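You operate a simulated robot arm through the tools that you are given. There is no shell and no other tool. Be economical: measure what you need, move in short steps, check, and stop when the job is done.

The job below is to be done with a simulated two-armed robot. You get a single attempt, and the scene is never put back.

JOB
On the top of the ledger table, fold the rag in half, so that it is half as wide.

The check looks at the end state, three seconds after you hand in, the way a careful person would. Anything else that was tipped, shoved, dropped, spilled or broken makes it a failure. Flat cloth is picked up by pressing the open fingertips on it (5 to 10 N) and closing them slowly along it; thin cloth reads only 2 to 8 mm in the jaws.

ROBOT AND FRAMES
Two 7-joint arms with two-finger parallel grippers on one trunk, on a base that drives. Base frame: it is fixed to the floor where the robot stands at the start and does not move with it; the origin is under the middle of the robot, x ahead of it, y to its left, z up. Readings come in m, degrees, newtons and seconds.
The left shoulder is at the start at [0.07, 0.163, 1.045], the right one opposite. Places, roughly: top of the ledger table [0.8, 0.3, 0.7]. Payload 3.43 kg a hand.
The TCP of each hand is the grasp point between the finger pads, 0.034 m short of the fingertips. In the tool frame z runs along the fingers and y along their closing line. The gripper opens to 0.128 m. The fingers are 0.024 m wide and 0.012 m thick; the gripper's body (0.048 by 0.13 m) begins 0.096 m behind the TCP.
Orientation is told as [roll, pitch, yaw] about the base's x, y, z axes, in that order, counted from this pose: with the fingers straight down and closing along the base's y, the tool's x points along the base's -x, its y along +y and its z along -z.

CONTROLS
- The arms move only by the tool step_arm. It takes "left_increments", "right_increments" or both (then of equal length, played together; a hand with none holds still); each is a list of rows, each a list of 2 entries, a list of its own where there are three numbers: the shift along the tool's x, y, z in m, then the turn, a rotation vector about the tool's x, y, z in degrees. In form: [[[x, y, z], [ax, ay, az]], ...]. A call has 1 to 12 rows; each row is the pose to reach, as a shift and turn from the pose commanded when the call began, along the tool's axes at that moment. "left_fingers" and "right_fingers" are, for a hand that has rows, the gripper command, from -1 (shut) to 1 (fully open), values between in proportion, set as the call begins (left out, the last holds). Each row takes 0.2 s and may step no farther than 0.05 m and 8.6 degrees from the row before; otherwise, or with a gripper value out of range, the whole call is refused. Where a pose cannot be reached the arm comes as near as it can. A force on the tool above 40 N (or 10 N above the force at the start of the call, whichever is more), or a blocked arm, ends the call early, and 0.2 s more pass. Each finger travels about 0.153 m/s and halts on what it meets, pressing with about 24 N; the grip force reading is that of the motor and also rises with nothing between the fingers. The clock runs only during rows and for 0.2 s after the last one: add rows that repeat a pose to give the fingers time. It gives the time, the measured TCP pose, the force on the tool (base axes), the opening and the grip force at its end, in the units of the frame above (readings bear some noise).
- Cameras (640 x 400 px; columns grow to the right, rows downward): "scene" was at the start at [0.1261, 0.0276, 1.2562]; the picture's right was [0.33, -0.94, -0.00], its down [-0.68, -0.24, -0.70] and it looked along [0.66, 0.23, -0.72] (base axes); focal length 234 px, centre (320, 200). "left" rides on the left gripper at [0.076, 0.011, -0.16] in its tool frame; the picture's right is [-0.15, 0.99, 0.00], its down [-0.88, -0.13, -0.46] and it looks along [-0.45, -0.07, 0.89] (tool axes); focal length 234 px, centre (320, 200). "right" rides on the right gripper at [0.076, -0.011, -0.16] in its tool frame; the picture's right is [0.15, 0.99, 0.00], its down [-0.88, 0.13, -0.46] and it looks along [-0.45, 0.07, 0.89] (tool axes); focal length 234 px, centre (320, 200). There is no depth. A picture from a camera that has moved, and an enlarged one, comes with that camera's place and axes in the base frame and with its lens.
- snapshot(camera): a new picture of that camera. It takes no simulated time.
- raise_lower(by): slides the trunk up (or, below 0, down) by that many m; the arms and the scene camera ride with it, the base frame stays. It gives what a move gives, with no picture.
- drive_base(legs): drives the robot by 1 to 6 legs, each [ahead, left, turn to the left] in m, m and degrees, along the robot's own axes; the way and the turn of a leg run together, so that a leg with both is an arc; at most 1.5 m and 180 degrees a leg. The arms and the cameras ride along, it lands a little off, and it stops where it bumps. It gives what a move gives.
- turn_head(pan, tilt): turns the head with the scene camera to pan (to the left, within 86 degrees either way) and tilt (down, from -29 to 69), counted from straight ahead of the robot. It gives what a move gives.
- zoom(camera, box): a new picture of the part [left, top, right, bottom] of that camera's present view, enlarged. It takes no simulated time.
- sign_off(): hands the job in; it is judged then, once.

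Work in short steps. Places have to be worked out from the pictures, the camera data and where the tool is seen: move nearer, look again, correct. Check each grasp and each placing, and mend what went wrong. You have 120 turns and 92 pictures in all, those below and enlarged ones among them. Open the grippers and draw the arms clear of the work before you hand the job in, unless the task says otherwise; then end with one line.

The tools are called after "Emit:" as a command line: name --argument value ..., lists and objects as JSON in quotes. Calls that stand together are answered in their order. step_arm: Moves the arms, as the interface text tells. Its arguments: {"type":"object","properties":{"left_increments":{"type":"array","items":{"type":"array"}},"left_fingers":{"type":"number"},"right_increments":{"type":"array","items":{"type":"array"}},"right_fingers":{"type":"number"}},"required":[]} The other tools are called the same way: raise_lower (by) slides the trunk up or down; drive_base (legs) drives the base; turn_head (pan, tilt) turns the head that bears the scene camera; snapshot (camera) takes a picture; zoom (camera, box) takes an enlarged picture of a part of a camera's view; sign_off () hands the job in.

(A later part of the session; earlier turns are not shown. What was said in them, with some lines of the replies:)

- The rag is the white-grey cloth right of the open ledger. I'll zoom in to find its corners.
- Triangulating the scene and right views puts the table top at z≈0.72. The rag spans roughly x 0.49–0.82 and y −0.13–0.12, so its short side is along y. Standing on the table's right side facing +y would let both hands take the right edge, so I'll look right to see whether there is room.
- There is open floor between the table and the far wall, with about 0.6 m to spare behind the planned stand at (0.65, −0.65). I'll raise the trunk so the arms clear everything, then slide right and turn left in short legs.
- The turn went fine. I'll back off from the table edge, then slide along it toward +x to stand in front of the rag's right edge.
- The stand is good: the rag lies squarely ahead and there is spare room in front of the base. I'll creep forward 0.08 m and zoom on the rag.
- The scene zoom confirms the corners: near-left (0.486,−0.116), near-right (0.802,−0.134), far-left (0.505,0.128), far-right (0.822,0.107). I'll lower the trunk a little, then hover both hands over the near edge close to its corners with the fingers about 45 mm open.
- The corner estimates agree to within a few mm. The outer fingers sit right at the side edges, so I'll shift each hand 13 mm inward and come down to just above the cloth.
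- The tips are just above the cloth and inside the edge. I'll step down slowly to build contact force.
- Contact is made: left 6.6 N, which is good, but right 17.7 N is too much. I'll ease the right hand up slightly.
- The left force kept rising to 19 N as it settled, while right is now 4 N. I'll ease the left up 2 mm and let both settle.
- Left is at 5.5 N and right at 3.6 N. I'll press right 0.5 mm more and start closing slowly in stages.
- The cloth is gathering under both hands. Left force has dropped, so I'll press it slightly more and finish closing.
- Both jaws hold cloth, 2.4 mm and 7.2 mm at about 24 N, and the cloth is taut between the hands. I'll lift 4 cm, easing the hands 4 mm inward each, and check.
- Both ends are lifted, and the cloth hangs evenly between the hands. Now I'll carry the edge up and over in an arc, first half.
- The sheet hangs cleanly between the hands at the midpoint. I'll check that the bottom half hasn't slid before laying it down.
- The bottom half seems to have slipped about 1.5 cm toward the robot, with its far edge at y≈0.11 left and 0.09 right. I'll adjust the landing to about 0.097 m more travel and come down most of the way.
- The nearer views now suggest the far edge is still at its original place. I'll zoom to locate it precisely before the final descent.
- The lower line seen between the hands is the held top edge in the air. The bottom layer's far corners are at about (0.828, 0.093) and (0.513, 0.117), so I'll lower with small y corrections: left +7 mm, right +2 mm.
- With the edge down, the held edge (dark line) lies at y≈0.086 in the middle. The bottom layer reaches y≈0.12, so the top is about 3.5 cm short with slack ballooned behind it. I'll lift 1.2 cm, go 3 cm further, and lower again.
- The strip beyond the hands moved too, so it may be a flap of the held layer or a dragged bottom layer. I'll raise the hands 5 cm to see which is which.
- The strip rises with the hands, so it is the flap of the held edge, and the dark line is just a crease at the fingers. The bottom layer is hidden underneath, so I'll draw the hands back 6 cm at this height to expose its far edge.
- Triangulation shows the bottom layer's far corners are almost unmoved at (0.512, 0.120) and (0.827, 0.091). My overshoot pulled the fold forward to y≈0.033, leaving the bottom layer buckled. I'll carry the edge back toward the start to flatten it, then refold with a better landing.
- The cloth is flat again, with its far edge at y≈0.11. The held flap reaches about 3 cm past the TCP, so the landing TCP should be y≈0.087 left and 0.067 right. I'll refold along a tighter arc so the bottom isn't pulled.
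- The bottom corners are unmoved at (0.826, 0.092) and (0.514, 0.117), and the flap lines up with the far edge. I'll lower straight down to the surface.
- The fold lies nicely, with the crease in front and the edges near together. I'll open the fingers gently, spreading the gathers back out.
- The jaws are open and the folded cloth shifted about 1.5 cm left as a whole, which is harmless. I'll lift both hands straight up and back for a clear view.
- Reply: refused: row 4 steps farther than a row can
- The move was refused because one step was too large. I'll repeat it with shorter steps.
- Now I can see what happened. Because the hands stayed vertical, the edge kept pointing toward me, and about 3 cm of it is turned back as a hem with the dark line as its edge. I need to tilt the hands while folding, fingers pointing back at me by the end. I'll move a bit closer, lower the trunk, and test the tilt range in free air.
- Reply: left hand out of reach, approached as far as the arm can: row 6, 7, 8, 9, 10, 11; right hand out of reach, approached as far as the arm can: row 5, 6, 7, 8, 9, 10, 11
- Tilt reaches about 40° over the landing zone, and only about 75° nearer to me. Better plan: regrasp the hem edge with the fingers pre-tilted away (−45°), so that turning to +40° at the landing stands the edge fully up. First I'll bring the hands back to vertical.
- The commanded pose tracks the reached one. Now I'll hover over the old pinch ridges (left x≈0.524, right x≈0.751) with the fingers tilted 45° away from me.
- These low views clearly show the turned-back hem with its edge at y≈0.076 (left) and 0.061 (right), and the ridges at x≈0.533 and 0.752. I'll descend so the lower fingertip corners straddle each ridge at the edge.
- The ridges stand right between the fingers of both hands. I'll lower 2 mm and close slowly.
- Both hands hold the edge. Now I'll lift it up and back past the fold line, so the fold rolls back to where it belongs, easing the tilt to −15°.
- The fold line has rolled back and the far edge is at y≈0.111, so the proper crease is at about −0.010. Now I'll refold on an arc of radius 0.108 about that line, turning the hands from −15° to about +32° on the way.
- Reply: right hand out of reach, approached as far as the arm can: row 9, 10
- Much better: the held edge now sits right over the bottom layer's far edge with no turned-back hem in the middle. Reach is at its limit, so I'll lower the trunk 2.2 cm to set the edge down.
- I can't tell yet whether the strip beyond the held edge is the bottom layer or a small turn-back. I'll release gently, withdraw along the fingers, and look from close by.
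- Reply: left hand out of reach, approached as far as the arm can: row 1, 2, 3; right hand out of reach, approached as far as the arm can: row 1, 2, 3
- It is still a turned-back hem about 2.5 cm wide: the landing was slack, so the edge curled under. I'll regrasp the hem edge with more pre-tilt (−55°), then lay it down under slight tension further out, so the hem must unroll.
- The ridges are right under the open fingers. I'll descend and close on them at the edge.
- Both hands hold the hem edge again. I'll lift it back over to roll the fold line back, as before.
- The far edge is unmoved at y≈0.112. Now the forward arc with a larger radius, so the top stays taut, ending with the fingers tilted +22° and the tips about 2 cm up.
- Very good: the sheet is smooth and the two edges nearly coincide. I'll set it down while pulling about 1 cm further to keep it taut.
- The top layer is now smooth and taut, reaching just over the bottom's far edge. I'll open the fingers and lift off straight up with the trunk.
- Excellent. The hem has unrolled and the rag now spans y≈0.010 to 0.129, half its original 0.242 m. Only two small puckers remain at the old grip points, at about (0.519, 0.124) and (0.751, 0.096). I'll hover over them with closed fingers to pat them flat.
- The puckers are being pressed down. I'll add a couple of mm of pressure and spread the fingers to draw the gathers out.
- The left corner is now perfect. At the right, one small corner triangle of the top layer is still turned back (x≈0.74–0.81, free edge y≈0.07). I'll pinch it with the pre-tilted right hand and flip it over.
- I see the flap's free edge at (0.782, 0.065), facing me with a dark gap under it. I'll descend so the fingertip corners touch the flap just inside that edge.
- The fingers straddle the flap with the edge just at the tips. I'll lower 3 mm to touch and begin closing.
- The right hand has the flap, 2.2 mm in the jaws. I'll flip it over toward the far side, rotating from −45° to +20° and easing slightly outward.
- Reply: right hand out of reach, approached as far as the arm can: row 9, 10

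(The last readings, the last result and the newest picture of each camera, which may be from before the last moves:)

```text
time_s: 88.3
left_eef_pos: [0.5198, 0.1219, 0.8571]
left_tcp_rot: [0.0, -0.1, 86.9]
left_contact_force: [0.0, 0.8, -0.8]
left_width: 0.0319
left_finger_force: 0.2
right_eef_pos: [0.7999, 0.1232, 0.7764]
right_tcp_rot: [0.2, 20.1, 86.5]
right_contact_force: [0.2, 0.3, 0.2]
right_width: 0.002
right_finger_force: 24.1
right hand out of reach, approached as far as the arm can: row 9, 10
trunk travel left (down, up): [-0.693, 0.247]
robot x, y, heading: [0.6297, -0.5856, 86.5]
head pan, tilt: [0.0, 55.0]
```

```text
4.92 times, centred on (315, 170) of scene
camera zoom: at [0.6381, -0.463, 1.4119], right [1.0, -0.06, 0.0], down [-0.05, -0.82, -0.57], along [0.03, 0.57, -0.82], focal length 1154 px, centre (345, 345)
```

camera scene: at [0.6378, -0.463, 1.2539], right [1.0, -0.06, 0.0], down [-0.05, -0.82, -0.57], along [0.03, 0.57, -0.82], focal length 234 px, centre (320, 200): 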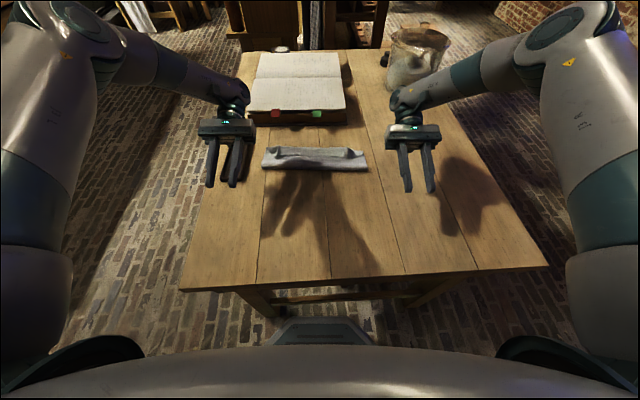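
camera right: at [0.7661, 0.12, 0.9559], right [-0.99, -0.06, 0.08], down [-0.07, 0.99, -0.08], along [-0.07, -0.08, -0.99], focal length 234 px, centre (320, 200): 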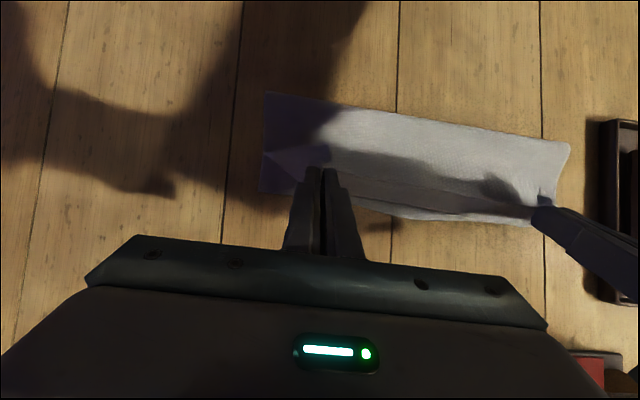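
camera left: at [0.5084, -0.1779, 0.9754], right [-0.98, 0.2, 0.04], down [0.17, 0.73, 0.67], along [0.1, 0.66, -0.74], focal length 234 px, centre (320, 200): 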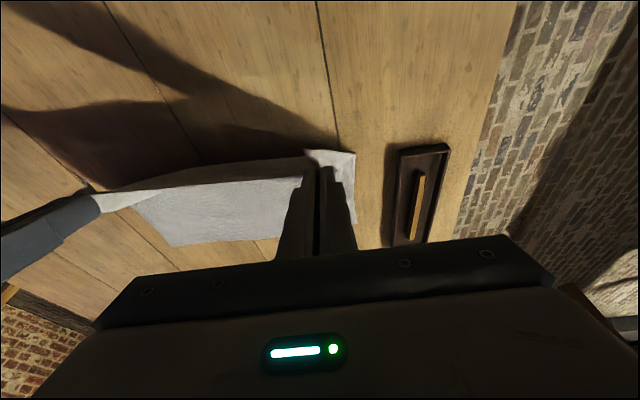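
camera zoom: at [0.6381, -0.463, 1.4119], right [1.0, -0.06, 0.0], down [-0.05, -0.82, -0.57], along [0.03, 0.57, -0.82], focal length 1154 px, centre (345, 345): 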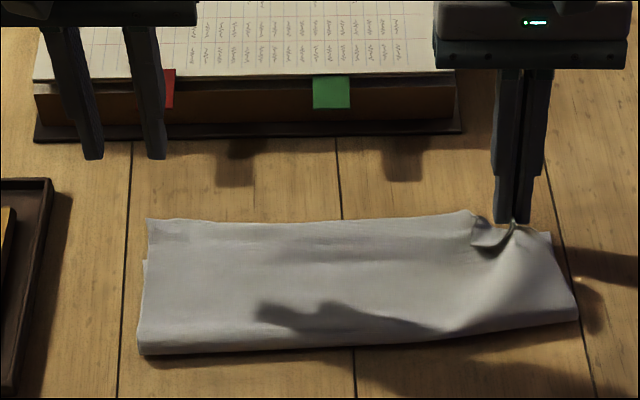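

The right corner is now carried over onto the bottom's far corner and the rag lies flat, shifted slightly right. I'll lower with the trunk, open the fingers, and rise again.

Emit:
raise_lower --by -0.017

Emit:
step_arm --right_increments '[[[0, 0, 0], [0, 0, 0]], [[0, 0, 0], [0, 0, 0]], [[0, 0, 0], [0, 0, 0]]]' --right_fingers -0.6

Emit:
raise_lower --by 0.08

Emit:
zoom --camera "scene" --box '[250, 130, 390, 217]'

```text
time_s: 88.9
left_eef_pos: [0.5188, 0.1219, 0.8404]
left_tcp_rot: [0.0, 0.1, 86.9]
left_contact_force: [-0.7, -0.2, 1.2]
left_width: 0.0321
left_finger_force: 0.2
right_eef_pos: [0.8005, 0.1217, 0.7601]
right_tcp_rot: [0.0, 20.0, 86.4]
right_contact_force: [1.1, 0.0, 0.4]
right_width: 0.0025
right_finger_force: 23.7
trunk travel left (down, up): [-0.676, 0.264]
robot x, y, heading: [0.6316, -0.5834, 86.3]
head pan, tilt: [0.0, 55.0]
```

```text
time_s: 89.7
left_eef_pos: [0.5183, 0.1229, 0.8402]
left_tcp_rot: [-0.2, 0.0, 86.8]
left_contact_force: [-0.7, 0.1, -0.2]
left_width: 0.0319
left_finger_force: 0.1
right_eef_pos: [0.7991, 0.1234, 0.76]
right_tcp_rot: [0.0, 20.0, 86.4]
right_contact_force: [-0.3, -0.4, 0.7]
right_width: 0.0254
right_finger_force: 0.1
trunk travel left (down, up): [-0.676, 0.264]
robot x, y, heading: [0.6298, -0.5823, 86.3]
head pan, tilt: [0.0, 55.0]
```

```text
time_s: 90.9
left_eef_pos: [0.5182, 0.1225, 0.9204]
left_tcp_rot: [-0.1, -0.1, 86.7]
left_contact_force: [-0.3, -0.2, 0.1]
left_width: 0.0318
left_finger_force: 0.0
right_eef_pos: [0.8002, 0.1233, 0.8402]
right_tcp_rot: [-0.1, 20.0, 86.4]
right_contact_force: [0.2, 0.1, -0.4]
right_width: 0.0256
right_finger_force: 0.0
trunk travel left (down, up): [-0.756, 0.184]
robot x, y, heading: [0.6254, -0.588, 86.5]
head pan, tilt: [0.0, 55.0]
```

```text
4.57 times, centred on (320, 174) of scene
camera zoom: at [0.6365, -0.4623, 1.4747], right [1.0, -0.06, 0.0], down [-0.05, -0.82, -0.57], along [0.03, 0.57, -0.82], focal length 1072 px, centre (320, 321)
```

zoom: 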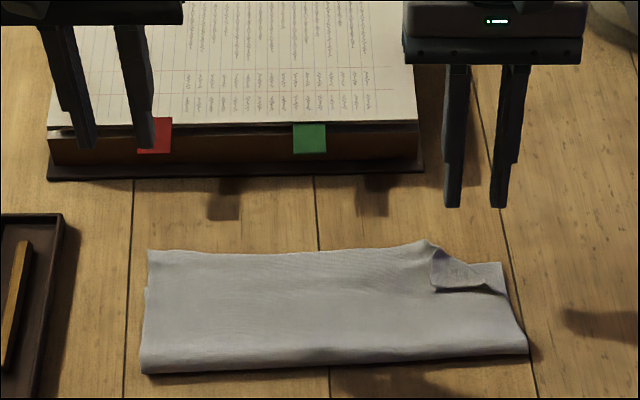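

The rag is folded in half, and just a small pucker remains near the right far corner at about (0.770, 0.112). I'll pat it flat once with the closed right fingers and spread gently, as worked on the left.

Emit:
step_arm --right_increments '[[[-0.001, 0.01, 0.014], [0, -7, 0]], [[-0.002, 0.02, 0.028], [0, -14, 0]], [[-0.0034, 0.03, 0.041], [0, -20, 0]], [[-0.0034, 0.03, 0.041], [0, -20, 0]]]' --right_fingers -1

Emit:
step_arm --right_increments '[[[0, 0, 0.015], [0, 0, 0]], [[0, 0, 0.028], [0, 0, 0]], [[0, 0, 0.038], [0, 0, 0]], [[0, 0, 0.043], [0, 0, 0]], [[0, 0, 0.043], [0, 0, 0]]]'

Emit:
step_arm --right_increments '[[[0, 0, 0], [0, 0, 0]], [[0, 0, 0], [0, 0, 0]]]' --right_fingers -0.6

Emit:
raise_lower --by 0.08

Emit:
zoom --camera "scene" --box '[250, 130, 390, 217]'

```text
time_s: 91.9
left_eef_pos: [0.519, 0.123, 0.9199]
left_tcp_rot: [0.0, 0.0, 86.7]
left_contact_force: [-0.3, 0.1, 0.7]
left_width: 0.032
left_finger_force: 0.0
right_eef_pos: [0.7719, 0.1122, 0.8006]
right_tcp_rot: [0.1, -0.1, 86.2]
right_contact_force: [0.1, -0.3, -0.4]
right_width: 0.0
right_finger_force: 24.3
trunk travel left (down, up): [-0.756, 0.184]
robot x, y, heading: [0.6306, -0.5934, 86.4]
head pan, tilt: [0.0, 55.0]
```

```text
time_s: 93.1
left_eef_pos: [0.5197, 0.122, 0.9196]
left_tcp_rot: [-0.1, 0.0, 86.7]
left_contact_force: [0.0, 0.0, 0.7]
left_width: 0.0318
left_finger_force: 0.0
right_eef_pos: [0.7711, 0.113, 0.7577]
right_tcp_rot: [0.1, 0.0, 86.4]
right_contact_force: [-0.6, -0.1, 0.9]
right_width: 0.0
right_finger_force: 24.2
trunk travel left (down, up): [-0.756, 0.184]
robot x, y, heading: [0.6249, -0.5858, 86.8]
head pan, tilt: [0.0, 55.0]
```

```text
time_s: 93.7
left_eef_pos: [0.5194, 0.1221, 0.9193]
left_tcp_rot: [-0.1, 0.0, 86.8]
left_contact_force: [-0.8, -0.4, -0.6]
left_width: 0.032
left_finger_force: 0.1
right_eef_pos: [0.7709, 0.1143, 0.7586]
right_tcp_rot: [0.0, -0.1, 86.4]
right_contact_force: [-0.3, 0.3, -1.0]
right_width: 0.0254
right_finger_force: 0.0
trunk travel left (down, up): [-0.756, 0.184]
robot x, y, heading: [0.6282, -0.5856, 86.5]
head pan, tilt: [0.0, 55.0]
```

```text
time_s: 94.9
left_eef_pos: [0.5193, 0.1235, 0.9996]
left_tcp_rot: [0.0, 0.0, 86.8]
left_contact_force: [0.8, 0.3, 0.1]
left_width: 0.0319
left_finger_force: 0.0
right_eef_pos: [0.771, 0.1135, 0.8367]
right_tcp_rot: [0.0, 0.0, 86.5]
right_contact_force: [1.1, 0.1, -1.1]
right_width: 0.0256
right_finger_force: 0.1
trunk travel left (down, up): [-0.836, 0.104]
robot x, y, heading: [0.6258, -0.5836, 86.7]
head pan, tilt: [0.0, 55.0]
```

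```text
4.57 times, centred on (320, 174) of scene
camera zoom: at [0.6366, -0.4624, 1.5548], right [1.0, -0.06, 0.0], down [-0.05, -0.82, -0.57], along [0.03, 0.57, -0.82], focal length 1072 px, centre (320, 321)
```

zoom: 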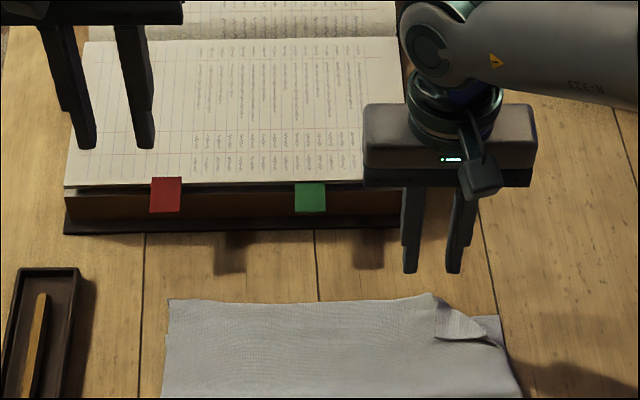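

The fold is flat apart from a small soft dog-ear, and nothing else has moved. I'll open both grippers, raise the hands, and back the robot away from the table.

Emit:
step_arm --left_increments '[[[0, 0, -0.005], [0, 0, 0]], [[0, 0, -0.01], [0, 0, 0]], [[0, 0, -0.01], [0, 0, 0]]]' --right_increments '[[[0, 0, -0.04], [0, 0, 0]], [[0, 0, -0.08], [0, 0, 0]], [[0, 0, -0.11], [0, 0, 0]]]' --left_fingers 1 --right_fingers 1

Emit:
drive_base --legs '[[-0.15, 0, 0]]'

Emit:
snapshot --camera "scene"

```text
time_s: 95.7
left_eef_pos: [0.5183, 0.1219, 1.0096]
left_tcp_rot: [-0.1, 0.1, 86.7]
left_contact_force: [0.2, -0.4, -1.0]
left_width: 0.1278
left_finger_force: 0.1
right_eef_pos: [0.7705, 0.1131, 0.9489]
right_tcp_rot: [0.0, 0.0, 86.5]
right_contact_force: [0.0, -0.1, 0.4]
right_width: 0.1279
right_finger_force: 0.0
trunk travel left (down, up): [-0.836, 0.104]
robot x, y, heading: [0.631, -0.5852, 86.6]
head pan, tilt: [0.0, 55.0]
```

```text
time_s: 97.0
left_eef_pos: [0.5099, -0.025, 1.0081]
left_tcp_rot: [-0.1, 0.1, 86.7]
left_contact_force: [0.4, 0.4, -0.3]
left_width: 0.1281
left_finger_force: 0.0
right_eef_pos: [0.7625, -0.0348, 0.9481]
right_tcp_rot: [0.0, 0.1, 86.3]
right_contact_force: [0.3, 0.3, 0.3]
right_width: 0.1281
right_finger_force: 0.1
trunk travel left (down, up): [-0.836, 0.104]
robot x, y, heading: [0.6244, -0.7363, 86.5]
head pan, tilt: [0.0, 55.0]
```

```text
2 pictures are left
camera scene: at [0.6277, -0.609, 1.5545], right [1.0, -0.06, 0.0], down [-0.05, -0.82, -0.57], along [0.04, 0.57, -0.82], focal length 234 px, centre (320, 200)
```

scene: 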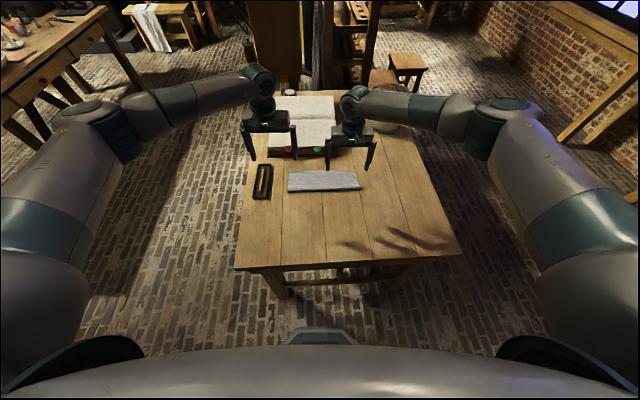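

The rag lies folded to half its width. The ledger, tray and pot look unmoved, and the hands are open and clear. I'll hand in.

Emit:
sign_off

```text
The job is handed in.
```

The rag on the ledger table is folded in half across its short side, to about 0.12 m from 0.24 m. One small corner of the top layer, at the far-right corner, is still turned back; nothing else looks moved, and both grippers are open and clear.
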